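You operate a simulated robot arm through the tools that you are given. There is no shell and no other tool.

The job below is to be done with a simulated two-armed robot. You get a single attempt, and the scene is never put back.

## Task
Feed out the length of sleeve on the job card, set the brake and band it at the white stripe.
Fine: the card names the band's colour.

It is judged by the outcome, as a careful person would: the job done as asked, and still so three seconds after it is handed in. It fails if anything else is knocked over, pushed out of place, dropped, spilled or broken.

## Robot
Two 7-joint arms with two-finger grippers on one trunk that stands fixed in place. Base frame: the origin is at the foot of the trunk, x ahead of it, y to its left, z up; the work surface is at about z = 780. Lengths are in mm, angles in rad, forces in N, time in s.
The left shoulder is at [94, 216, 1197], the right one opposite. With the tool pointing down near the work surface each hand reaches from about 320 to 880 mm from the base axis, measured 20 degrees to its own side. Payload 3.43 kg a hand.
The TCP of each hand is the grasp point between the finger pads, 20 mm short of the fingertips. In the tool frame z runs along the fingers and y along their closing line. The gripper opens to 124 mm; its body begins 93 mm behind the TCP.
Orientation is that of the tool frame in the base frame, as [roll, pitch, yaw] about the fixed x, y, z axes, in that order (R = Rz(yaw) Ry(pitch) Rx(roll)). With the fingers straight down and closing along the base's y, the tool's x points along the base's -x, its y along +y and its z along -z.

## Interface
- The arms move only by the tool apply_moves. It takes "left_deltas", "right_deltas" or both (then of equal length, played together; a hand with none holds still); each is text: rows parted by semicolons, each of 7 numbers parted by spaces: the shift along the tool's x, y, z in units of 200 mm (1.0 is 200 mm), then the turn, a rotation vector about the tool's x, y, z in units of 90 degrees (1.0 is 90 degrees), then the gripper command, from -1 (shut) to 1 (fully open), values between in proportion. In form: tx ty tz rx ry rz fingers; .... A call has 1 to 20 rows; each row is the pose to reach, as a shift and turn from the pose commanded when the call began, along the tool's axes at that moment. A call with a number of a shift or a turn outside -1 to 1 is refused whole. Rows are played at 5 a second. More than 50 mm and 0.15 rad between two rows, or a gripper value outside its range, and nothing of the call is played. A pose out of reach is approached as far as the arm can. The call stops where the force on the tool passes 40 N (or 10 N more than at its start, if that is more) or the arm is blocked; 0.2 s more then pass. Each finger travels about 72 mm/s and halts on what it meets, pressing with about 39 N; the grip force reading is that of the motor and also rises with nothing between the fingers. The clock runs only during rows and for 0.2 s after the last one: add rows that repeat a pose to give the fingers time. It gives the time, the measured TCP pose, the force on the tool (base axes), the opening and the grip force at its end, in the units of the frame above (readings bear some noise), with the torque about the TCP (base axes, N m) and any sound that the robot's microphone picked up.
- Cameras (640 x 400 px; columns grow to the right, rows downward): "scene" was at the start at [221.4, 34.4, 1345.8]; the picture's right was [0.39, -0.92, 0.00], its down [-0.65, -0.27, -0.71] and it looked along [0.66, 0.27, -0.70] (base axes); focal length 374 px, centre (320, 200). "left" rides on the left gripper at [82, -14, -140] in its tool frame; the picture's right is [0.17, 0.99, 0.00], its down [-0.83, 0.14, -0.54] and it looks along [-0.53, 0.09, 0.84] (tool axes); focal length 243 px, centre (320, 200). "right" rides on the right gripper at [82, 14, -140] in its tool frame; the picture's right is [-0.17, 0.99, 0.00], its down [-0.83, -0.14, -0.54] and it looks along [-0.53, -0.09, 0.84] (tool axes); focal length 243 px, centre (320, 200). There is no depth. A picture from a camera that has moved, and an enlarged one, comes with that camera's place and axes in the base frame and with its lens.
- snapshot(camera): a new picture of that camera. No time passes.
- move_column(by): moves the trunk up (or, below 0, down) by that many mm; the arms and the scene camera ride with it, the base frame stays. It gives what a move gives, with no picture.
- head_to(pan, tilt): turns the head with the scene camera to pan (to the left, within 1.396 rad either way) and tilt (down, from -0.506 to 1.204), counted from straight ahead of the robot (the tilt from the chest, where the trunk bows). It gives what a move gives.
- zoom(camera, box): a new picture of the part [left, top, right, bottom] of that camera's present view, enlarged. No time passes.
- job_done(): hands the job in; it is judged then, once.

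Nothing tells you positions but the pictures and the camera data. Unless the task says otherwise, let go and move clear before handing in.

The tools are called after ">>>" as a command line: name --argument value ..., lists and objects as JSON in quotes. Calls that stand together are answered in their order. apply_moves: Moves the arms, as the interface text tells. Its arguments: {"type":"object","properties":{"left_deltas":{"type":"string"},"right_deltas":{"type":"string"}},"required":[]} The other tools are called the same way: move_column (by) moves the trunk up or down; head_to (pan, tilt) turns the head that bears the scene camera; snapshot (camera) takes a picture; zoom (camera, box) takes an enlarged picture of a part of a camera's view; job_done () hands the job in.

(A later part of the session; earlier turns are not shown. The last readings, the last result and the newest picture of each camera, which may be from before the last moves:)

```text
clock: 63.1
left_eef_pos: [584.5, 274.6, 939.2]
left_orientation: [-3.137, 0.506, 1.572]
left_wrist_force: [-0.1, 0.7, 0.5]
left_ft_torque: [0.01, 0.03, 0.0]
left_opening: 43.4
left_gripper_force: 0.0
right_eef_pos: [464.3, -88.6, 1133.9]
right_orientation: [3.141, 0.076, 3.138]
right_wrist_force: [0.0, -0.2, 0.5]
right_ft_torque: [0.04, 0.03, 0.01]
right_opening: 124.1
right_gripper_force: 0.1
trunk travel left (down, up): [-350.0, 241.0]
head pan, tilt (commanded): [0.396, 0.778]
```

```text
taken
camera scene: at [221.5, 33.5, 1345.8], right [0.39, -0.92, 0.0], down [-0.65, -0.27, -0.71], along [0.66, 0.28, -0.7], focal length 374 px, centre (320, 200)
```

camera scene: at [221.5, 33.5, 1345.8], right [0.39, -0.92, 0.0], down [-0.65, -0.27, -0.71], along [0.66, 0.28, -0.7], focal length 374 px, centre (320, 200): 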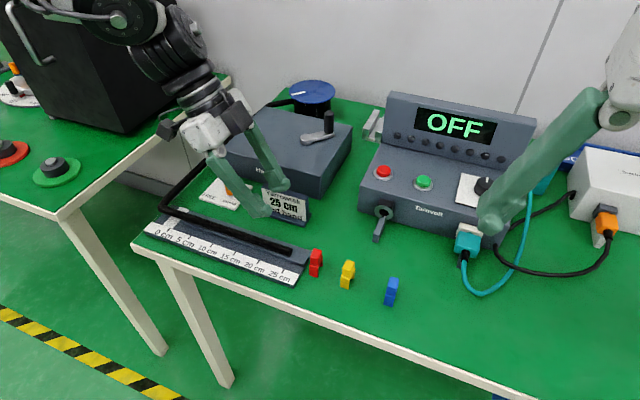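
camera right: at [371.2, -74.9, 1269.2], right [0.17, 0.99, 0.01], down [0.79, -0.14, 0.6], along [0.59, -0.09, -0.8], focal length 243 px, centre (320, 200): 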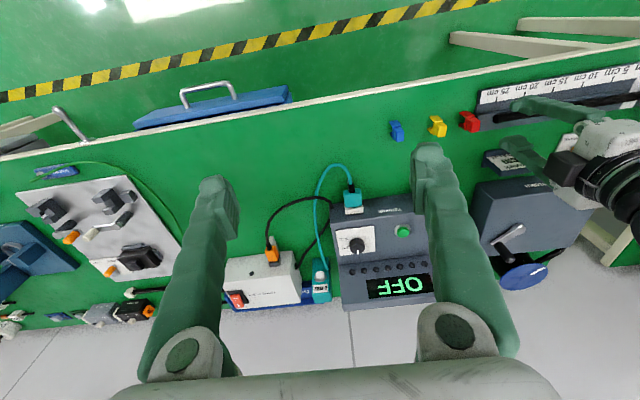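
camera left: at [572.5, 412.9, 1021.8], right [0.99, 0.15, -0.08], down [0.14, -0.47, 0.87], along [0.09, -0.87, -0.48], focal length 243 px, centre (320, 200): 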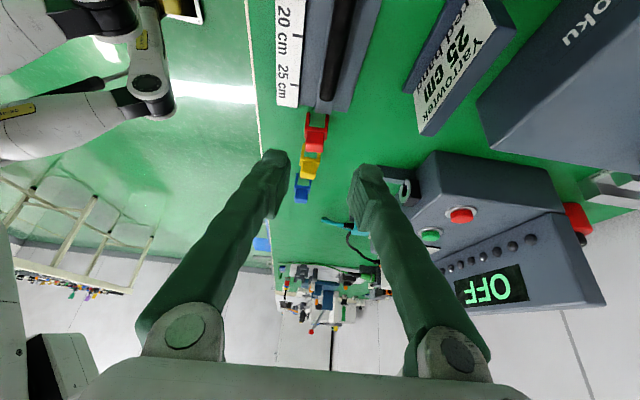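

The inward tilt is in place. Now moving over the red band with this orientation.

>>> apply_moves --left_deltas "-0.065 0.002 0.148 0 0 0 -0.3; -0.13 0.004 0.296 0 0 0 -0.3; -0.194 0.005 0.4446 0 0 0 -0.3; -0.194 0.005 0.4446 0 0 0 -0.3"

>>> snapshot --camera "left"

>>> zoom --camera "scene" --box '[260, 190, 380, 300]'

>>> zoom --camera "right" --box '[400, 80, 560, 180]'

```text
clock: 64.1
left_eef_pos: [587.2, 197.9, 879.7]
left_orientation: [-3.136, 0.507, 1.574]
left_wrist_force: [-0.4, -0.9, 0.5]
left_ft_torque: [0.03, -0.02, -0.03]
left_opening: 43.6
left_gripper_force: 0.0
right_eef_pos: [464.8, -88.5, 1134.7]
right_orientation: [3.139, 0.074, 3.139]
right_wrist_force: [-0.2, -0.3, 0.4]
right_ft_torque: [-0.01, 0.0, -0.01]
right_opening: 124.1
right_gripper_force: 0.0
trunk travel left (down, up): [-350.0, 241.0]
head pan, tilt (commanded): [0.396, 0.778]
```

```text
taken
camera left: at [573.9, 336.9, 962.7], right [0.99, 0.15, -0.08], down [0.14, -0.47, 0.87], along [0.09, -0.87, -0.48], focal length 243 px, centre (320, 200)
```

left: 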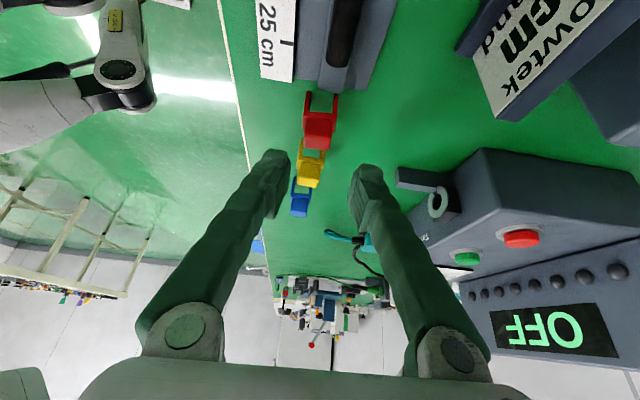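

```text
3.64 times, centred on (320, 245) of scene
camera zoom: at [221.1, 34.6, 1345.9], right [0.39, -0.92, 0.0], down [-0.65, -0.27, -0.71], along [0.66, 0.27, -0.7], focal length 1362 px, centre (320, 36)
```

zoom: 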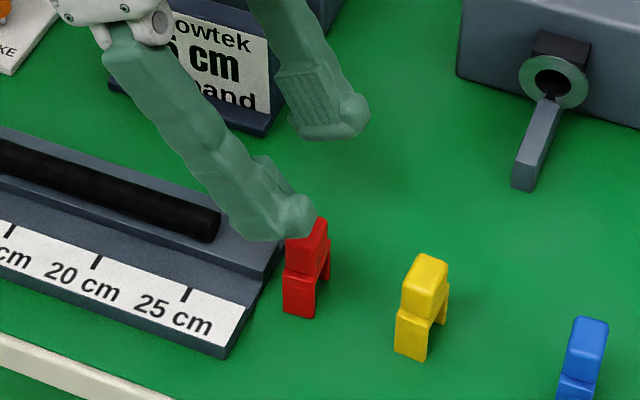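

```text
4.00 times, centred on (480, 130) of right
camera zoom: at [370.9, -74.7, 1269.3], right [0.17, 0.99, 0.01], down [0.79, -0.14, 0.6], along [0.59, -0.09, -0.8], focal length 970 px, centre (-320, 480)
```

zoom: 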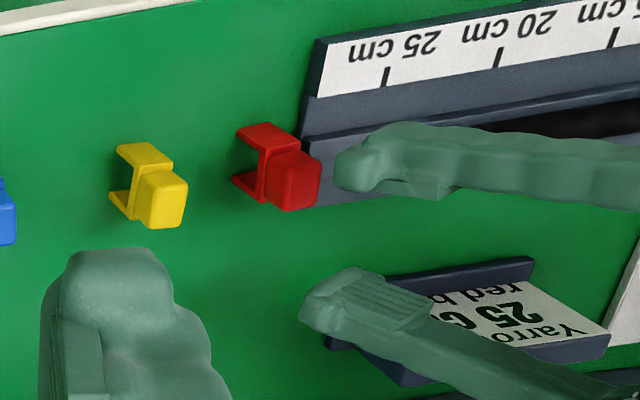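

Reached. I'll zoom to check the band's alignment with the fingers before going down.

>>> zoom --camera "left" --box '[260, 80, 380, 220]'

>>> zoom --camera "scene" --box '[290, 235, 350, 285]'

```text
2.86 times, centred on (320, 150) of left
camera zoom: at [573.9, 336.9, 962.7], right [0.99, 0.15, -0.08], down [0.14, -0.47, 0.87], along [0.09, -0.87, -0.48], focal length 693 px, centre (320, 343)
```

zoom: 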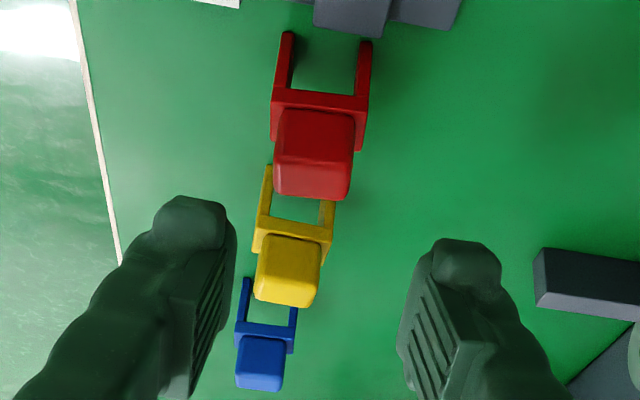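

```text
8.00 times, centred on (320, 260) of scene
camera zoom: at [221.1, 34.6, 1345.9], right [0.39, -0.92, 0.0], down [-0.65, -0.27, -0.71], along [0.66, 0.27, -0.7], focal length 2996 px, centre (320, -280)
```

zoom: 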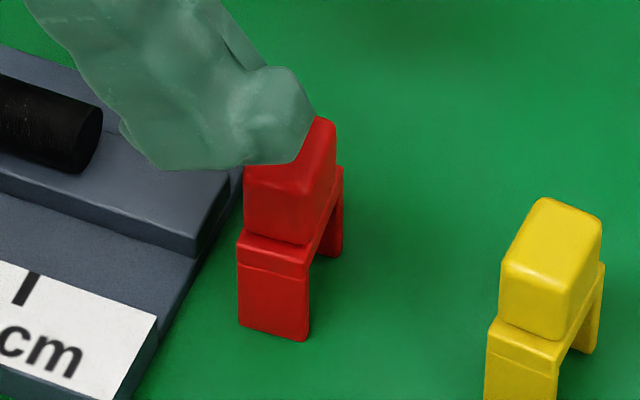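

>>> zoom --camera "left" --box '[240, 0, 400, 100]'

>>> zoom --camera "scene" --box '[270, 220, 350, 290]'

```text
4.00 times, centred on (320, 50) of left
camera zoom: at [573.9, 336.9, 962.7], right [0.99, 0.15, -0.08], down [0.14, -0.47, 0.87], along [0.09, -0.87, -0.48], focal length 970 px, centre (320, 800)
```

zoom: 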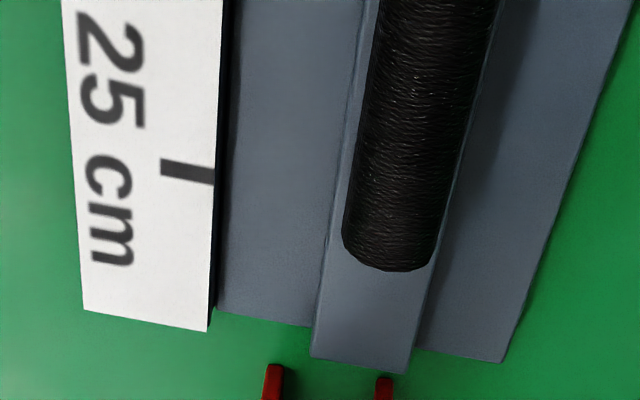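

```text
5.71 times, centred on (310, 255) of scene
camera zoom: at [221.1, 34.6, 1345.9], right [0.39, -0.92, 0.0], down [-0.65, -0.27, -0.71], along [0.66, 0.27, -0.7], focal length 2140 px, centre (377, -114)
```

zoom: 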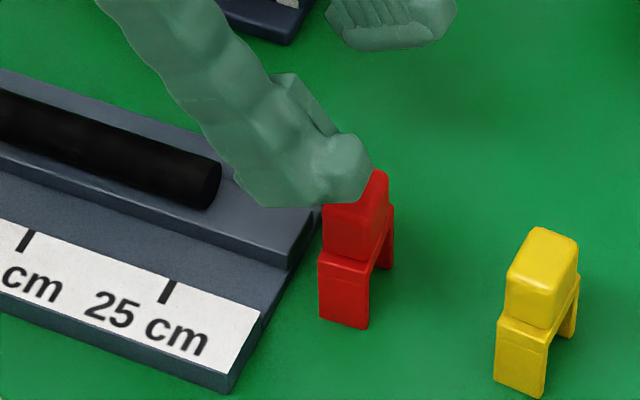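

The tool frame and cameras disagree by a few mm here, so I'll go down in steps and check. With the fingers closing along x they stay outside the band and the sleeve, so gripping the U-frame's sides is safe. First step is to z≈845.

>>> apply_moves --left_deltas "0.04 -0.003 0.075 0 0 0 -0.3; 0.083 -0.006 0.152 0 0 0 -0.3; 0.083 -0.006 0.152 0 0 0 -0.3"

>>> zoom --camera "left" --box '[240, 60, 400, 220]'

>>> zoom --camera "scene" --box '[280, 220, 360, 290]'

>>> zoom --camera "right" --box '[430, 90, 530, 160]'

```text
clock: 64.9
left_eef_pos: [585.2, 197.4, 845.8]
left_orientation: [-3.135, 0.505, 1.574]
left_wrist_force: [-0.5, 0.3, 0.4]
left_ft_torque: [0.0, -0.01, 0.0]
left_opening: 43.6
left_gripper_force: 0.0
right_eef_pos: [464.4, -86.8, 1134.9]
right_orientation: [3.14, 0.077, 3.139]
right_wrist_force: [0.2, 0.1, 0.0]
right_ft_torque: [0.02, 0.04, -0.02]
right_opening: 123.9
right_gripper_force: 0.2
trunk travel left (down, up): [-350.0, 241.0]
head pan, tilt (commanded): [0.396, 0.778]
```

```text
2.50 times, centred on (320, 140) of left
camera zoom: at [572.7, 336.9, 927.9], right [0.99, 0.15, -0.08], down [0.14, -0.47, 0.87], along [0.09, -0.87, -0.48], focal length 606 px, centre (320, 350)
```

zoom: 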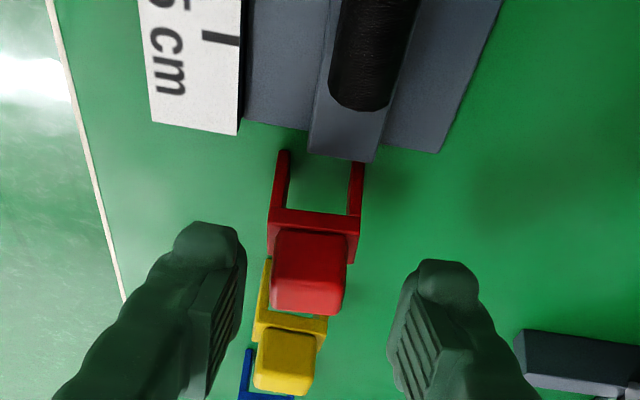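

```text
5.71 times, centred on (320, 255) of scene
camera zoom: at [221.3, 34.2, 1345.8], right [0.39, -0.92, 0.0], down [-0.65, -0.27, -0.71], along [0.66, 0.27, -0.7], focal length 2140 px, centre (320, -114)
```

zoom: 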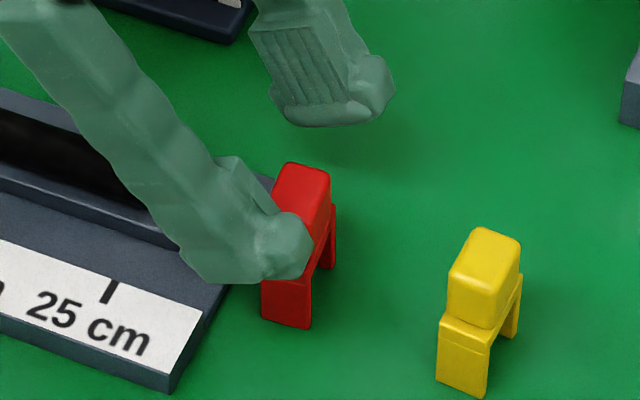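

```text
5.71 times, centred on (480, 125) of right
camera zoom: at [371.1, -75.1, 1269.2], right [0.17, 0.99, 0.01], down [0.79, -0.14, 0.6], along [0.59, -0.09, -0.8], focal length 1386 px, centre (-594, 629)
```

zoom: 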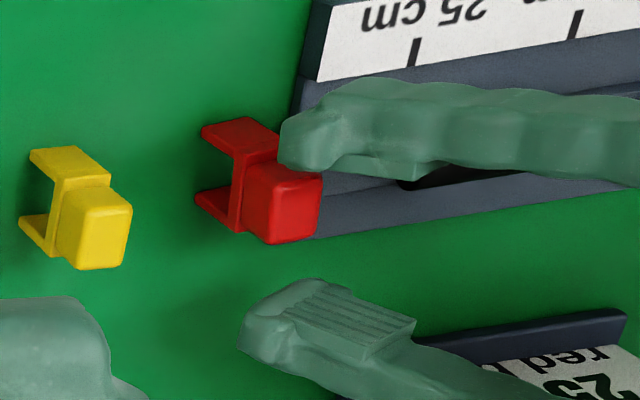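

The fingers straddle the band in x and line up in y. Continuing down to z≈813.

>>> apply_moves --left_deltas "0.027 -0.003 0.048 0 0 0 -0.3; 0.053 -0.006 0.096 0 0 0 -0.3; 0.0796 -0.0075 0.1434 0 0 0 -0.3; 0.0796 -0.0075 0.1434 0 0 0 -0.3"

>>> zoom --camera "left" --box '[240, 80, 400, 240]'

>>> zoom --camera "scene" --box '[280, 220, 360, 290]'

>>> zoom --camera "right" --box '[430, 90, 530, 160]'

```text
clock: 65.9
left_eef_pos: [582.9, 198.9, 811.9]
left_orientation: [-3.137, 0.506, 1.574]
left_wrist_force: [0.0, -0.3, 0.2]
left_ft_torque: [-0.03, -0.01, -0.02]
left_opening: 43.4
left_gripper_force: 0.1
right_eef_pos: [464.0, -88.4, 1133.5]
right_orientation: [3.141, 0.075, 3.137]
right_wrist_force: [-0.7, 0.0, -0.2]
right_ft_torque: [0.0, 0.0, 0.0]
right_opening: 123.9
right_gripper_force: 0.0
trunk travel left (down, up): [-350.0, 241.0]
head pan, tilt (commanded): [0.396, 0.778]
```

```text
2.50 times, centred on (320, 160) of left
camera zoom: at [570.8, 337.7, 894.8], right [0.99, 0.15, -0.08], down [0.14, -0.47, 0.87], along [0.09, -0.87, -0.48], focal length 606 px, centre (320, 300)
```

zoom: 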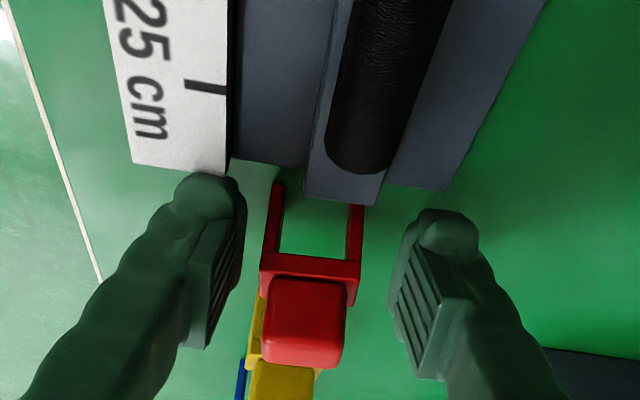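

```text
5.71 times, centred on (320, 255) of scene
camera zoom: at [221.3, 34.3, 1345.8], right [0.39, -0.92, 0.0], down [-0.65, -0.27, -0.71], along [0.66, 0.27, -0.7], focal length 2140 px, centre (320, -114)
```

zoom: 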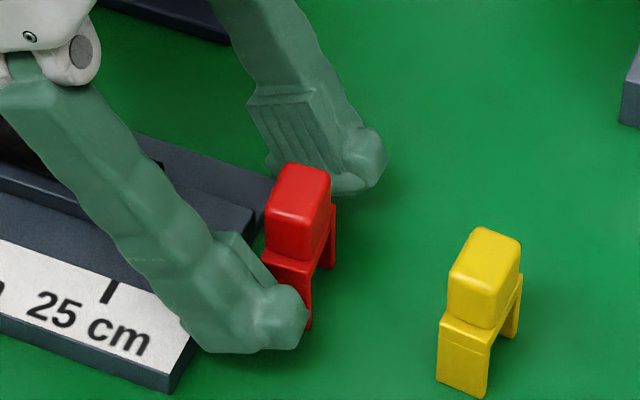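

```text
5.71 times, centred on (480, 125) of right
camera zoom: at [371.1, -75.0, 1269.2], right [0.17, 0.99, 0.01], down [0.79, -0.14, 0.6], along [0.59, -0.09, -0.8], focal length 1386 px, centre (-594, 629)
```

zoom: 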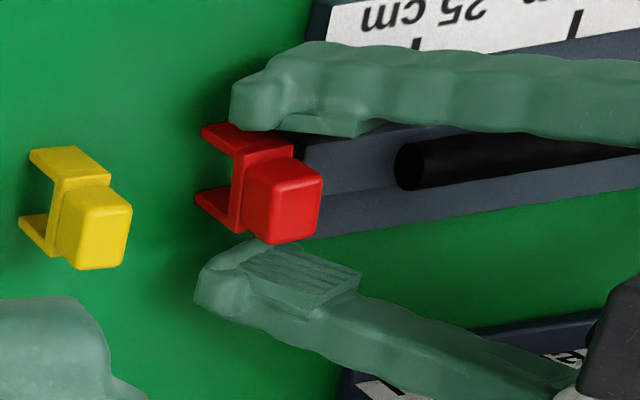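

The fingers are beside the frame with no contact. I'll shift slightly (−4 mm in y, −3 mm in z) so the pads overlap the frame better, then close.

>>> apply_moves --left_deltas "-0.0102 0 0.0228 0 0 0 -0.3; -0.0102 0 0.0228 0 0 0 -0.45; -0.0102 0 0.0228 0 0 0 -0.6; -0.0102 0 0.0228 0 0 0 -1; -0.0102 0 0.0228 0 0 0 -1"

>>> zoom --camera "left" --box '[240, 80, 400, 240]'

>>> zoom --camera "scene" --box '[280, 220, 360, 290]'

>>> zoom --camera "right" --box '[430, 90, 530, 160]'

```text
clock: 67.1
left_eef_pos: [582.2, 194.8, 809.1]
left_orientation: [-3.137, 0.505, 1.575]
left_wrist_force: [-0.4, 0.4, -0.4]
left_ft_torque: [-0.01, -0.02, -0.02]
left_opening: 26.4
left_gripper_force: 39.1
right_eef_pos: [464.4, -88.6, 1134.4]
right_orientation: [3.139, 0.075, 3.138]
right_wrist_force: [0.3, 0.1, -0.3]
right_ft_torque: [0.0, 0.01, 0.0]
right_opening: 124.3
right_gripper_force: 0.1
trunk travel left (down, up): [-350.0, 241.0]
head pan, tilt (commanded): [0.396, 0.778]
```

```text
2.50 times, centred on (320, 160) of left
camera zoom: at [570.3, 333.8, 891.6], right [0.99, 0.15, -0.08], down [0.14, -0.47, 0.87], along [0.09, -0.87, -0.48], focal length 606 px, centre (320, 300)
```

zoom: 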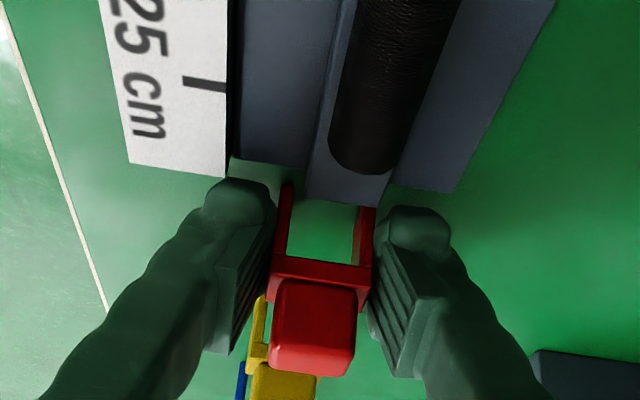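

```text
5.71 times, centred on (320, 255) of scene
camera zoom: at [221.4, 34.4, 1345.8], right [0.39, -0.92, 0.0], down [-0.65, -0.27, -0.71], along [0.66, 0.27, -0.7], focal length 2140 px, centre (320, -114)
```

zoom: 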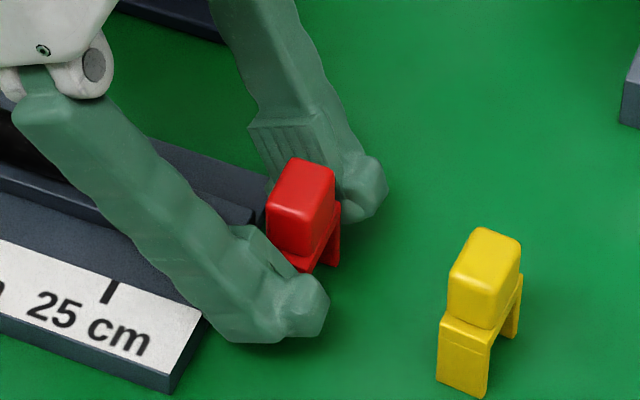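

```text
5.71 times, centred on (480, 125) of right
camera zoom: at [371.3, -74.9, 1269.2], right [0.17, 0.99, 0.01], down [0.79, -0.14, 0.6], along [0.59, -0.09, -0.8], focal length 1386 px, centre (-594, 629)
```

zoom: 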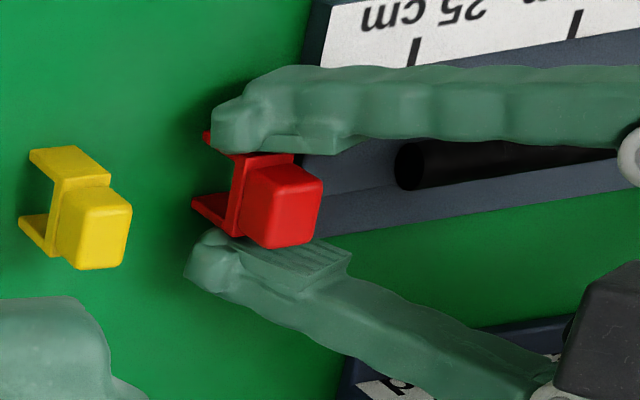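

The frame is gripped at 26.4 mm with 39 N. Lifting straight up and checking the hold.

>>> apply_moves --left_deltas "-0.0243 0 -0.0437 0 0 0 -1; -0.0728 0 -0.1311 0 0 0 -1; -0.1457 0 -0.2622 0 0 0 -1; -0.1457 0 -0.2622 0 0 0 -1"

>>> zoom --camera "left" --box '[240, 80, 400, 240]'

>>> zoom --camera "scene" --box '[280, 190, 360, 260]'

>>> zoom --camera "right" --box '[430, 90, 530, 160]'

```text
clock: 68.1
left_eef_pos: [582.3, 194.3, 867.6]
left_orientation: [-3.137, 0.505, 1.575]
left_wrist_force: [-0.8, 0.2, -0.4]
left_ft_torque: [-0.02, 0.04, -0.01]
left_opening: 26.8
left_gripper_force: 39.1
right_eef_pos: [465.4, -87.2, 1134.0]
right_orientation: [3.139, 0.074, 3.136]
right_wrist_force: [0.0, 0.0, -0.6]
right_ft_torque: [0.0, 0.05, -0.02]
right_opening: 124.1
right_gripper_force: 0.1
trunk travel left (down, up): [-350.0, 241.0]
head pan, tilt (commanded): [0.396, 0.778]
```

```text
2.50 times, centred on (320, 160) of left
camera zoom: at [570.0, 333.5, 950.1], right [0.99, 0.15, -0.08], down [0.14, -0.47, 0.87], along [0.09, -0.87, -0.48], focal length 606 px, centre (320, 300)
```

zoom: 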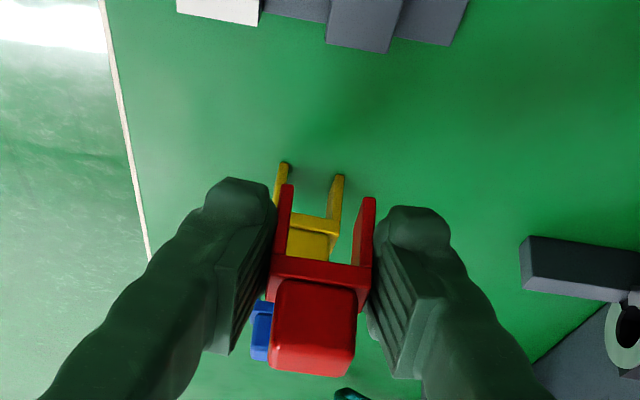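

```text
5.71 times, centred on (320, 225) of scene
camera zoom: at [221.9, 34.6, 1345.7], right [0.39, -0.92, 0.0], down [-0.65, -0.27, -0.71], along [0.66, 0.27, -0.7], focal length 2140 px, centre (320, 57)
```

zoom: 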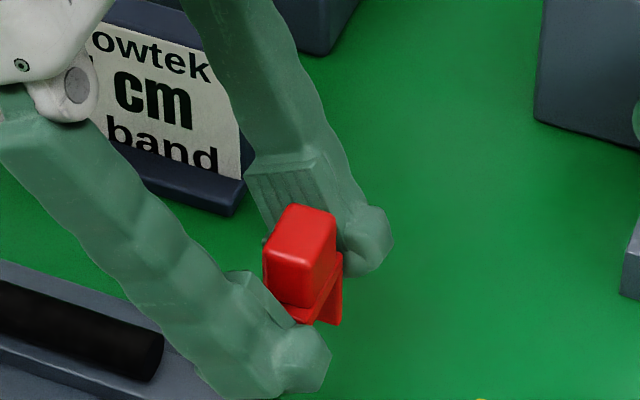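

```text
5.71 times, centred on (480, 125) of right
camera zoom: at [371.7, -74.7, 1269.0], right [0.17, 0.99, 0.01], down [0.79, -0.14, 0.6], along [0.59, -0.09, -0.8], focal length 1386 px, centre (-594, 629)
```

zoom: 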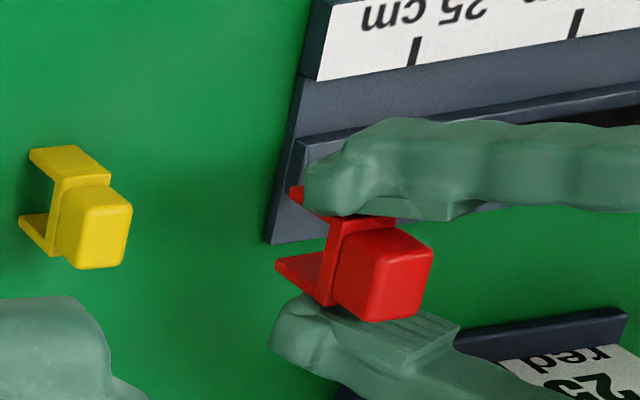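

The band is held upright between the fingers. I'll carry it high over to the stripe, whose centre I take to be near y≈501.5, with the sleeve axis at x≈587.

>>> apply_moves --left_deltas "0.05 0.005 -0.09 0 0 0 -1; 0.2 0.01 -0.19 0 0 0 -1; 0.35 0.015 -0.28 0 0 0 -1; 0.5 0.02 -0.37 0 0 0 -1; 0.6246 0.02 -0.4613 0 0 0 -1; 0.6246 0.02 -0.4613 0 0 0 -1"

>>> apply_moves --left_deltas "0.16 0 -0.09 0 0 0 -1; 0.32 0 -0.18 0 0 0 -1; 0.48 0 -0.26 0 0 0 -1; 0.64 0 -0.34 0 0 0 -1; 0.7 0 -0.31 0 0 0 -1; 0.7 0 -0.31 0 0 0 -1"

>>> snapshot --camera "left"

>>> snapshot --camera "scene"

>>> snapshot --camera "right"

```text
clock: 69.5
left_eef_pos: [586.2, 347.4, 889.3]
left_orientation: [-3.136, 0.505, 1.573]
left_wrist_force: [-0.4, 0.3, -0.2]
left_ft_torque: [0.03, 0.01, 0.01]
left_opening: 26.8
left_gripper_force: 38.8
right_eef_pos: [464.3, -87.0, 1134.9]
right_orientation: [3.139, 0.075, 3.139]
right_wrist_force: [0.0, 1.1, 0.3]
right_ft_torque: [-0.01, -0.01, -0.01]
right_opening: 123.8
right_gripper_force: 0.0
trunk travel left (down, up): [-350.0, 241.0]
head pan, tilt (commanded): [0.396, 0.778]
```

```text
clock: 70.9
left_eef_pos: [586.5, 500.1, 875.3]
left_orientation: [-3.138, 0.507, 1.571]
left_wrist_force: [0.8, -0.8, 0.4]
left_ft_torque: [0.02, 0.03, 0.02]
left_opening: 26.6
left_gripper_force: 38.8
right_eef_pos: [464.3, -88.0, 1134.7]
right_orientation: [3.141, 0.076, 3.138]
right_wrist_force: [0.5, 0.0, -0.5]
right_ft_torque: [0.0, -0.03, -0.04]
right_opening: 124.2
right_gripper_force: 0.0
trunk travel left (down, up): [-350.0, 241.0]
head pan, tilt (commanded): [0.396, 0.778]
```

```text
taken
camera left: at [573.7, 639.1, 958.3], right [0.99, 0.15, -0.08], down [0.14, -0.47, 0.87], along [0.09, -0.87, -0.48], focal length 243 px, centre (320, 200)
```

left: 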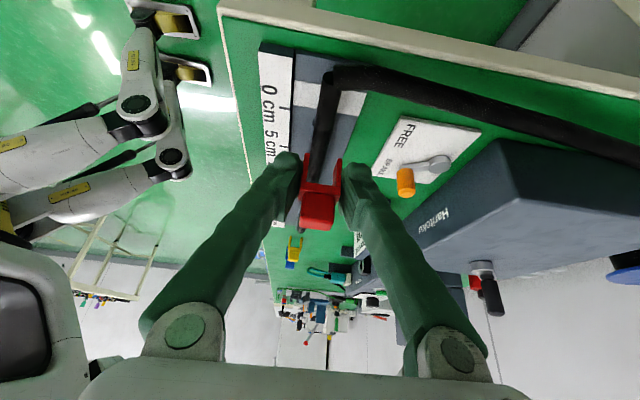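

```text
taken
camera scene: at [221.1, 34.4, 1345.8], right [0.39, -0.92, 0.0], down [-0.65, -0.27, -0.71], along [0.66, 0.27, -0.7], focal length 374 px, centre (320, 200)
```

scene: 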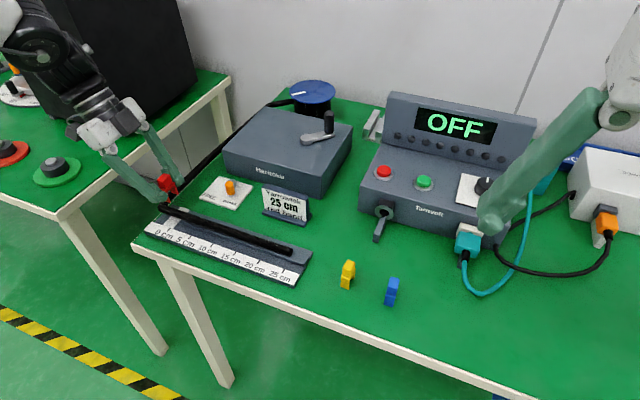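

```text
taken
camera right: at [371.0, -74.9, 1269.2], right [0.17, 0.99, 0.01], down [0.79, -0.14, 0.6], along [0.59, -0.09, -0.8], focal length 243 px, centre (320, 200)
```

right: 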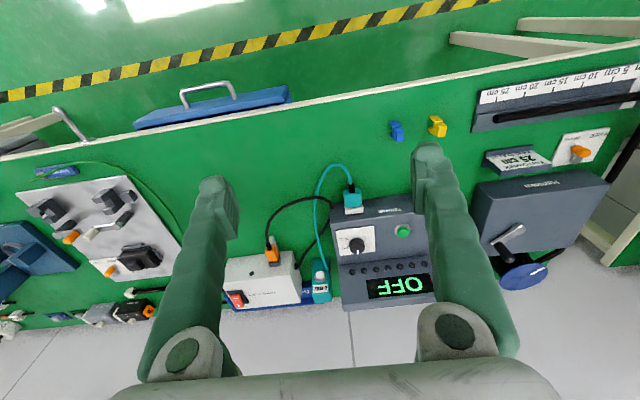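

The band is above the stripe. Zooming in to check its alignment over the sleeve.

>>> zoom --camera "scene" --box '[130, 160, 220, 250]'

>>> zoom --camera "left" --box '[250, 60, 390, 240]'

```text
4.44 times, centred on (175, 205) of scene
camera zoom: at [221.1, 34.4, 1345.8], right [0.39, -0.92, 0.0], down [-0.65, -0.27, -0.71], along [0.66, 0.27, -0.7], focal length 1664 px, centre (964, 178)
```

zoom: 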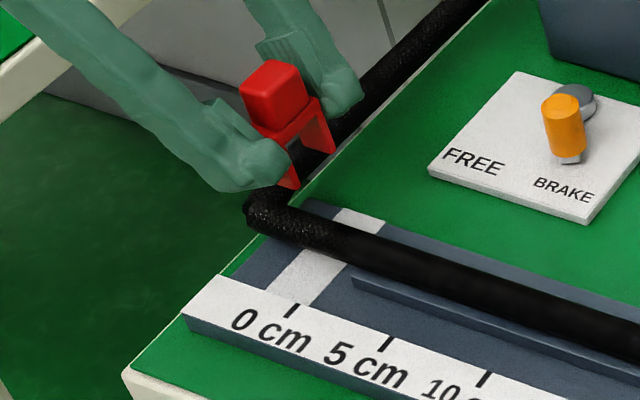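

```text
2.22 times, centred on (320, 150) of left
camera zoom: at [573.7, 639.1, 958.3], right [0.99, 0.15, -0.08], down [0.14, -0.47, 0.87], along [0.09, -0.87, -0.48], focal length 539 px, centre (320, 311)
```

zoom: 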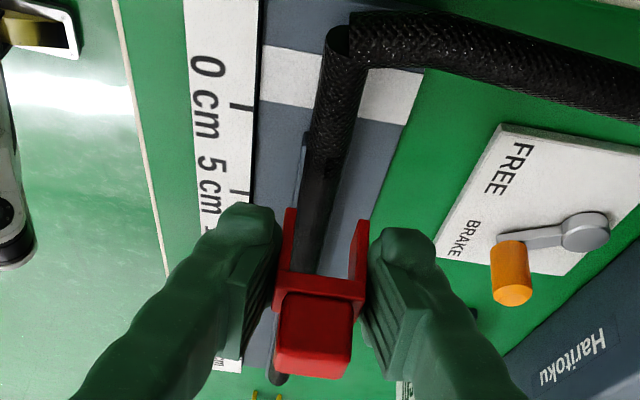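

The gap centre reads x≈586.6 against the sleeve at x≈586.1, which is well aligned. Lowering to just above the sleeve for a closer check of the y position.

>>> apply_moves --left_deltas "0.028 0 0.042 0 0 0 -1; 0.056 0 0.084 0 0 0 -1; 0.083 0 0.1255 0 0 0 -1; 0.083 0 0.1255 0 0 0 -1"

>>> zoom --camera "scene" --box '[140, 180, 210, 240]'

>>> zoom --camera "left" --box '[250, 80, 390, 240]'

```text
clock: 71.9
left_eef_pos: [586.6, 501.1, 845.6]
left_orientation: [-3.135, 0.505, 1.573]
left_wrist_force: [-0.3, 0.0, 0.1]
left_ft_torque: [0.01, 0.03, -0.01]
left_opening: 26.5
left_gripper_force: 38.7
right_eef_pos: [464.3, -88.1, 1133.0]
right_orientation: [3.14, 0.075, 3.138]
right_wrist_force: [0.1, -0.2, 0.1]
right_ft_torque: [-0.01, 0.03, 0.01]
right_opening: 124.1
right_gripper_force: 0.0
trunk travel left (down, up): [-350.0, 241.0]
head pan, tilt (commanded): [0.396, 0.778]
```

```text
6.67 times, centred on (175, 210) of scene
camera zoom: at [221.3, 34.3, 1345.8], right [0.39, -0.92, 0.0], down [-0.65, -0.27, -0.71], along [0.66, 0.27, -0.7], focal length 2497 px, centre (1287, 133)
```

zoom: 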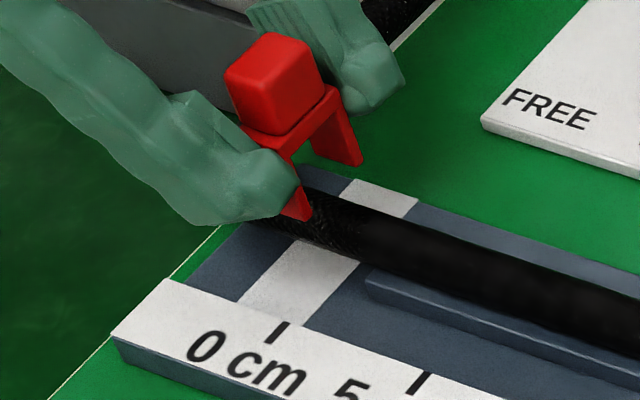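

```text
2.50 times, centred on (320, 160) of left
camera zoom: at [574.0, 641.7, 928.5], right [0.99, 0.15, -0.08], down [0.14, -0.47, 0.87], along [0.09, -0.87, -0.48], focal length 606 px, centre (320, 300)
```

zoom: 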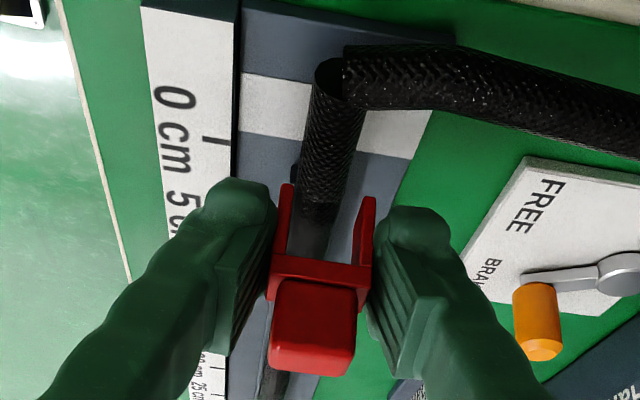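

Both views say the band should go about 4–5 mm further in +y to centre on the stripe, and x is aligned. I'll shift and start lowering the legs past the sleeve's top, watching forces.

>>> apply_moves --left_deltas "0.009 0 -0.005 0 0 0 -1; 0.0185 0 -0.0102 0 0 0 -1; 0.0331 0 0.016 0 0 0 -1; 0.0476 0 0.0422 0 0 0 -1; 0.0476 0 0.0422 0 0 0 -1"

>>> zoom --camera "scene" --box '[140, 180, 210, 240]'

>>> zoom --camera "left" --box '[250, 80, 390, 240]'

```text
clock: 73.1
left_eef_pos: [586.7, 507.7, 834.3]
left_orientation: [-3.137, 0.504, 1.573]
left_wrist_force: [-0.4, 0.3, 0.4]
left_ft_torque: [0.01, 0.0, 0.0]
left_opening: 26.4
left_gripper_force: 38.6
right_eef_pos: [463.4, -88.2, 1133.6]
right_orientation: [3.139, 0.075, 3.139]
right_wrist_force: [-0.1, -0.5, 0.7]
right_ft_torque: [-0.01, 0.01, -0.02]
right_opening: 123.9
right_gripper_force: 0.1
trunk travel left (down, up): [-350.0, 241.0]
head pan, tilt (commanded): [0.396, 0.778]
```

```text
6.67 times, centred on (175, 210) of scene
camera zoom: at [221.4, 34.3, 1345.8], right [0.39, -0.92, 0.0], down [-0.65, -0.27, -0.71], along [0.66, 0.27, -0.7], focal length 2497 px, centre (1287, 133)
```

zoom: 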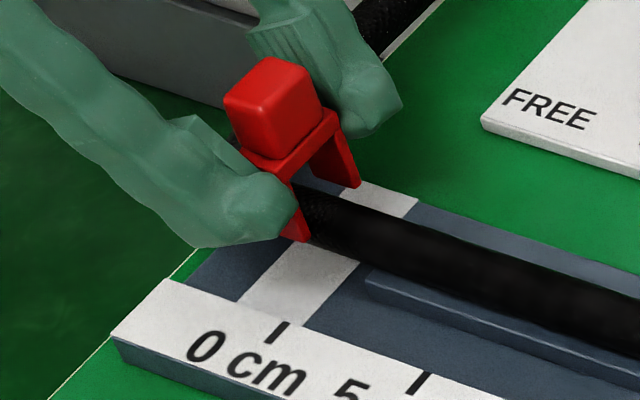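

```text
2.50 times, centred on (320, 160) of left
camera zoom: at [574.2, 646.1, 917.2], right [0.99, 0.15, -0.08], down [0.14, -0.47, 0.87], along [0.09, -0.87, -0.48], focal length 606 px, centre (320, 300)
```

zoom: 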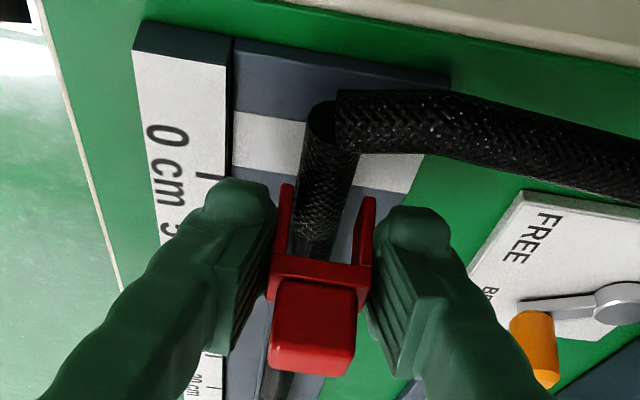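

The legs straddle the sleeve and the band is centred on the stripe (band y≈503, stripe y≈504). Lowering it onto the sleeve gently.

>>> apply_moves --left_deltas "0.0146 0 0.0262 0 0 0 -1; 0.0291 0 0.0525 0 0 0 -1; 0.0364 0 0.0656 0 0 0 -1; 0.0364 0 0.0656 0 0 0 -1"

>>> zoom --camera "scene" --box '[140, 180, 210, 240]'

>>> zoom --camera "left" --box '[250, 80, 390, 240]'

```text
clock: 74.1
left_eef_pos: [586.5, 505.3, 820.1]
left_orientation: [-3.137, 0.506, 1.573]
left_wrist_force: [-2.9, 0.3, 5.6]
left_ft_torque: [-0.05, 0.1, -0.06]
left_opening: 26.6
left_gripper_force: 38.4
right_eef_pos: [464.6, -87.3, 1134.3]
right_orientation: [-3.141, 0.076, 3.139]
right_wrist_force: [0.2, 0.1, 0.2]
right_ft_torque: [-0.01, 0.03, -0.01]
right_opening: 124.0
right_gripper_force: 0.0
trunk travel left (down, up): [-350.0, 241.0]
head pan, tilt (commanded): [0.396, 0.778]
```

```text
6.67 times, centred on (175, 210) of scene
camera zoom: at [220.7, 34.1, 1345.9], right [0.39, -0.92, 0.0], down [-0.65, -0.27, -0.71], along [0.66, 0.27, -0.7], focal length 2497 px, centre (1287, 133)
```

zoom: 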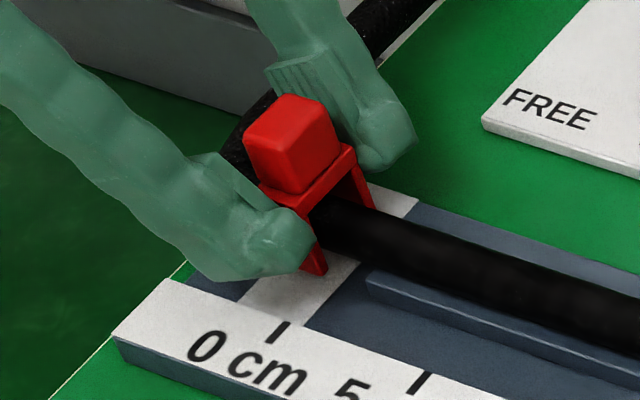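

```text
2.50 times, centred on (320, 160) of left
camera zoom: at [574.5, 645.1, 902.6], right [0.99, 0.15, -0.08], down [0.14, -0.47, 0.87], along [0.09, -0.87, -0.48], focal length 606 px, centre (320, 300)
```

zoom: 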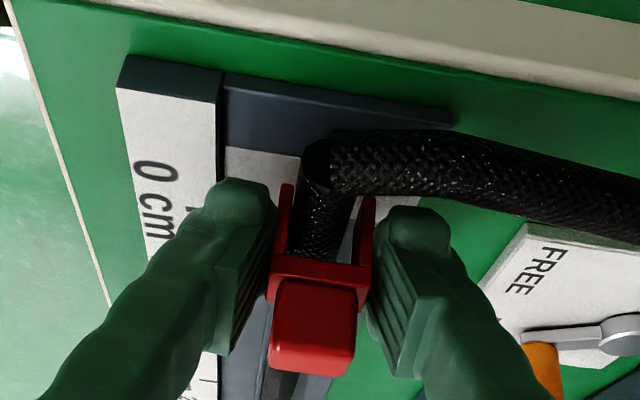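

Light contact has started (5.6 N up). The legs' bottoms are at about z=791, and I'll press down a few more mm while watching the force.

>>> apply_moves --left_deltas "0.0036 -0.002 0.0066 0 0 0 -1; 0.0073 -0.004 0.0131 0 0 0 -1; 0.0097 -0.005 0.0175 0 0 0 -1; 0.0097 -0.005 0.0175 0 0 0 -1"

>>> zoom --camera "scene" --box '[140, 180, 210, 240]'

>>> zoom --camera "left" --box '[280, 120, 360, 220]'

```text
clock: 75.1
left_eef_pos: [585.1, 506.5, 815.6]
left_orientation: [-3.139, 0.507, 1.572]
left_wrist_force: [0.4, 1.5, 5.2]
left_ft_torque: [0.02, 0.0, -0.02]
left_opening: 26.4
left_gripper_force: 39.2
right_eef_pos: [464.0, -87.9, 1133.1]
right_orientation: [3.14, 0.074, 3.139]
right_wrist_force: [-0.5, 0.3, 0.0]
right_ft_torque: [-0.01, -0.01, 0.0]
right_opening: 124.1
right_gripper_force: 0.1
trunk travel left (down, up): [-350.0, 241.0]
head pan, tilt (commanded): [0.396, 0.778]
```

```text
6.67 times, centred on (175, 210) of scene
camera zoom: at [221.0, 34.1, 1345.9], right [0.39, -0.92, 0.0], down [-0.65, -0.27, -0.71], along [0.66, 0.27, -0.7], focal length 2497 px, centre (1287, 133)
```

zoom: 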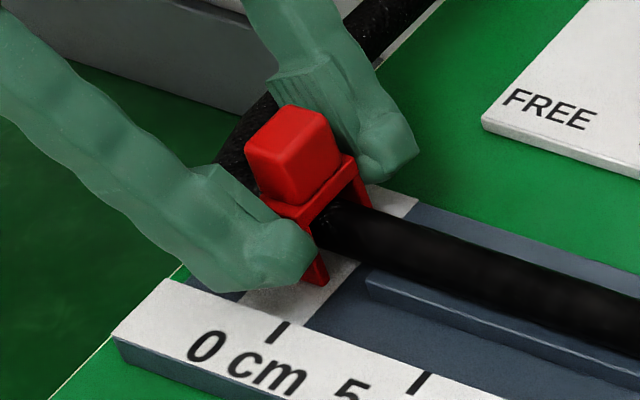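

```text
4.00 times, centred on (320, 170) of left
camera zoom: at [573.8, 645.5, 898.3], right [0.99, 0.15, -0.08], down [0.14, -0.47, 0.87], along [0.09, -0.87, -0.48], focal length 970 px, centre (320, 320)
```

zoom: 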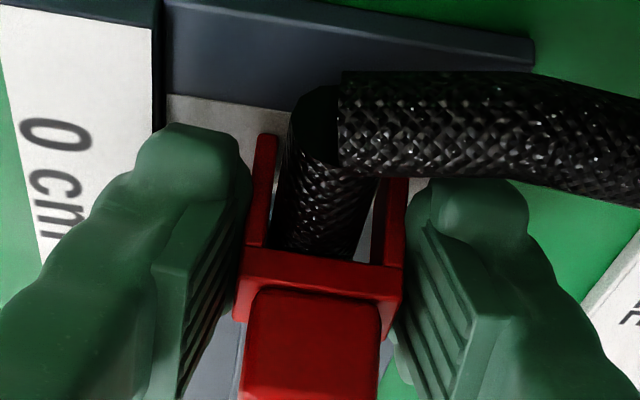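

It slid down with a steady 5 N and is nearly seated. Pressing another 2–3 mm to seat it fully.

>>> apply_moves --left_deltas "0.0036 0 0.0066 0 0 0 -1; 0.0073 0 0.0131 0 0 0 -1; 0.0073 0 0.0131 0 0 0 -1"

>>> zoom --camera "scene" --box '[140, 180, 210, 240]'

>>> zoom --camera "left" --box '[280, 120, 360, 220]'

```text
clock: 75.9
left_eef_pos: [586.3, 505.2, 815.9]
left_orientation: [3.141, 0.504, 1.572]
left_wrist_force: [2.7, 7.7, 27.9]
left_ft_torque: [-0.12, 0.01, -0.05]
left_opening: 26.4
left_gripper_force: 39.8
right_eef_pos: [462.3, -88.3, 1135.5]
right_orientation: [3.14, 0.077, 3.138]
right_wrist_force: [0.2, -0.6, 0.2]
right_ft_torque: [-0.03, 0.0, 0.03]
right_opening: 124.2
right_gripper_force: 0.0
trunk travel left (down, up): [-350.0, 241.0]
head pan, tilt (commanded): [0.396, 0.778]
```

```text
6.67 times, centred on (175, 210) of scene
camera zoom: at [219.3, 33.2, 1346.3], right [0.39, -0.92, 0.0], down [-0.65, -0.27, -0.71], along [0.66, 0.28, -0.7], focal length 2497 px, centre (1287, 133)
```

zoom: 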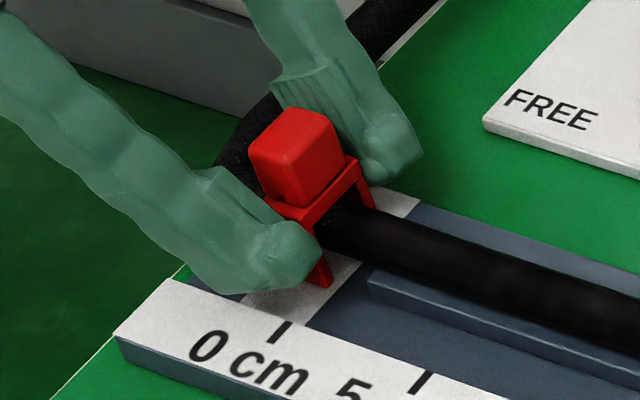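

```text
4.00 times, centred on (320, 170) of left
camera zoom: at [573.3, 644.7, 898.0], right [0.99, 0.15, -0.08], down [0.14, -0.47, 0.87], along [0.09, -0.87, -0.48], focal length 970 px, centre (320, 320)
```

zoom: 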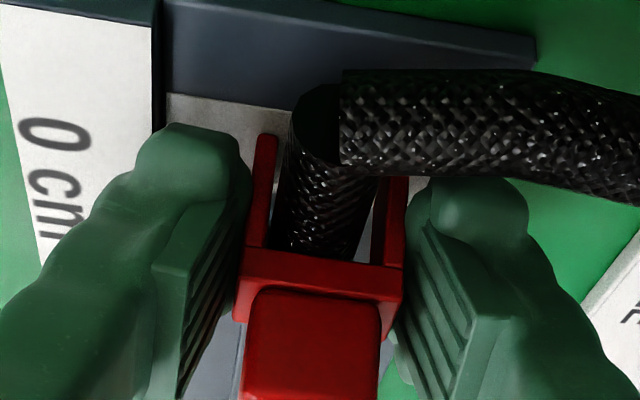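

It reached a firm stop at 28 N with no further movement, so the band is seated on the sleeve at the stripe. I'll relieve the press and open the fingers modestly.

>>> apply_moves --left_deltas "-0.0036 0 -0.0066 0 0 0 -1; -0.0073 0 -0.0131 0 0 0 -1; -0.0073 0 -0.0131 0 0 0 -0.45; -0.0073 0 -0.0131 0 0 0 -0.38; -0.0073 0 -0.0131 0 0 0 -0.38"

>>> zoom --camera "scene" --box '[140, 180, 210, 240]'

>>> zoom --camera "left" --box '[260, 100, 380, 240]'

```text
clock: 77.1
left_eef_pos: [585.7, 507.7, 815.1]
left_orientation: [-3.136, 0.505, 1.575]
left_wrist_force: [0.7, -0.9, 1.4]
left_ft_torque: [0.05, 0.03, -0.01]
left_opening: 38.4
left_gripper_force: 0.0
right_eef_pos: [463.7, -87.3, 1133.1]
right_orientation: [3.14, 0.074, 3.138]
right_wrist_force: [-0.6, 0.3, 0.2]
right_ft_torque: [-0.02, 0.03, -0.01]
right_opening: 124.0
right_gripper_force: 0.1
trunk travel left (down, up): [-350.0, 241.0]
head pan, tilt (commanded): [0.396, 0.778]
```

```text
6.67 times, centred on (175, 210) of scene
camera zoom: at [221.5, 34.5, 1345.8], right [0.39, -0.92, 0.0], down [-0.65, -0.27, -0.71], along [0.66, 0.27, -0.7], focal length 2497 px, centre (1287, 133)
```

zoom: 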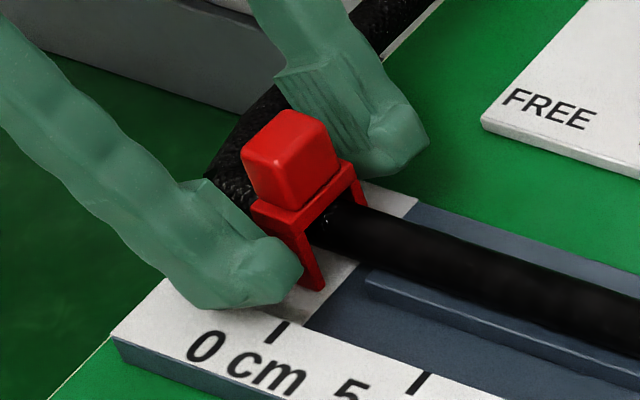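

```text
2.86 times, centred on (320, 170) of left
camera zoom: at [573.2, 645.9, 897.7], right [0.99, 0.15, -0.09], down [0.14, -0.47, 0.87], along [0.09, -0.87, -0.48], focal length 693 px, centre (320, 286)
```

zoom: 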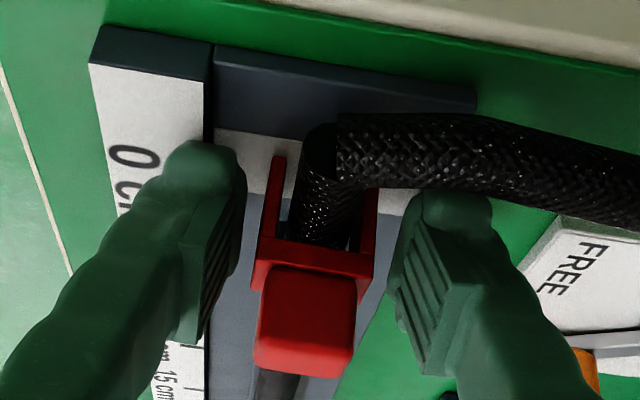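

The band stays seated on its own. Rising straight up to clear it.

>>> apply_moves --left_deltas "-0.0243 0 -0.0437 0 0 0 -0.38; -0.0607 0 -0.1093 0 0 0 -0.38; -0.1214 0 -0.2186 0 0 0 -0.38; -0.1943 0 -0.3497 0 0 0 -0.3; -0.2671 0 -0.4808 0 0 0 -0.3; -0.34 0 -0.6119 0 0 0 -0.3; -0.34 0 -0.6119 0 0 0 -0.3"

>>> zoom --camera "scene" --box '[130, 170, 220, 250]'

>>> snapshot --camera "left"

>>> snapshot --camera "scene"

>>> zoom --camera "right" --box '[460, 50, 640, 190]'

```text
clock: 78.7
left_eef_pos: [586.5, 506.8, 955.2]
left_orientation: [-3.136, 0.506, 1.574]
left_wrist_force: [0.9, 0.9, 0.0]
left_ft_torque: [0.0, -0.01, 0.02]
left_opening: 43.5
left_gripper_force: 0.0
right_eef_pos: [465.0, -86.4, 1133.8]
right_orientation: [3.141, 0.075, 3.139]
right_wrist_force: [0.2, -0.3, -1.0]
right_ft_torque: [-0.02, -0.03, 0.0]
right_opening: 123.9
right_gripper_force: 0.1
trunk travel left (down, up): [-350.0, 241.0]
head pan, tilt (commanded): [0.396, 0.778]
```

```text
5.00 times, centred on (175, 210) of scene
camera zoom: at [221.8, 34.8, 1345.7], right [0.39, -0.92, 0.0], down [-0.65, -0.27, -0.71], along [0.66, 0.27, -0.7], focal length 1872 px, centre (1045, 150)
```

zoom: 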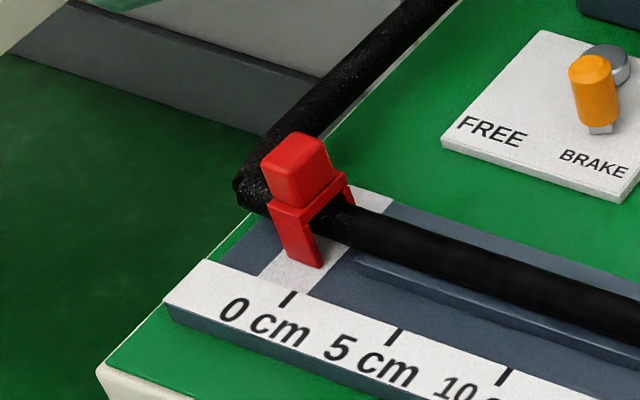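

```text
taken
camera left: at [574.4, 646.2, 1037.6], right [0.99, 0.15, -0.09], down [0.14, -0.47, 0.87], along [0.09, -0.87, -0.48], focal length 243 px, centre (320, 200)
```

left: 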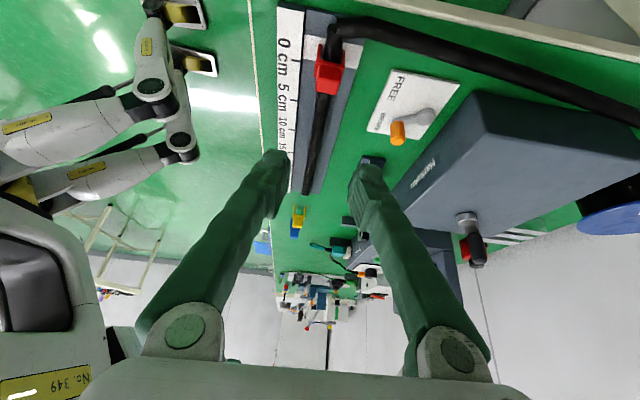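

```text
taken
camera scene: at [221.8, 34.8, 1345.7], right [0.39, -0.92, 0.0], down [-0.65, -0.27, -0.71], along [0.66, 0.27, -0.7], focal length 374 px, centre (320, 200)
```

scene: 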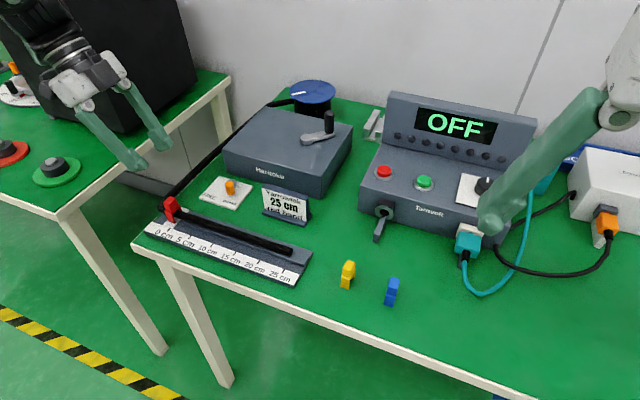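

```text
2.86 times, centred on (550, 120) of right
camera zoom: at [371.6, -74.5, 1269.0], right [0.17, 0.99, 0.01], down [0.79, -0.14, 0.6], along [0.59, -0.09, -0.8], focal length 693 px, centre (-337, 429)
```

zoom: 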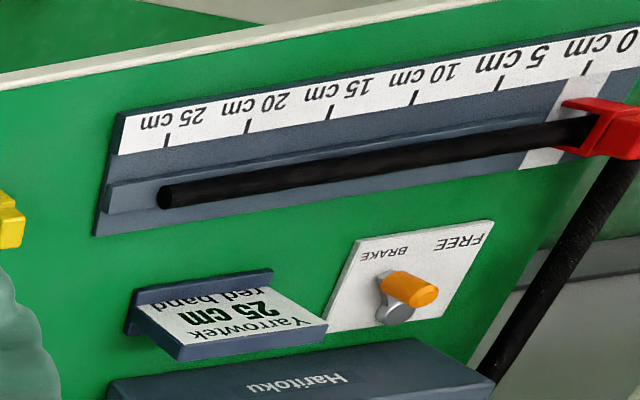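

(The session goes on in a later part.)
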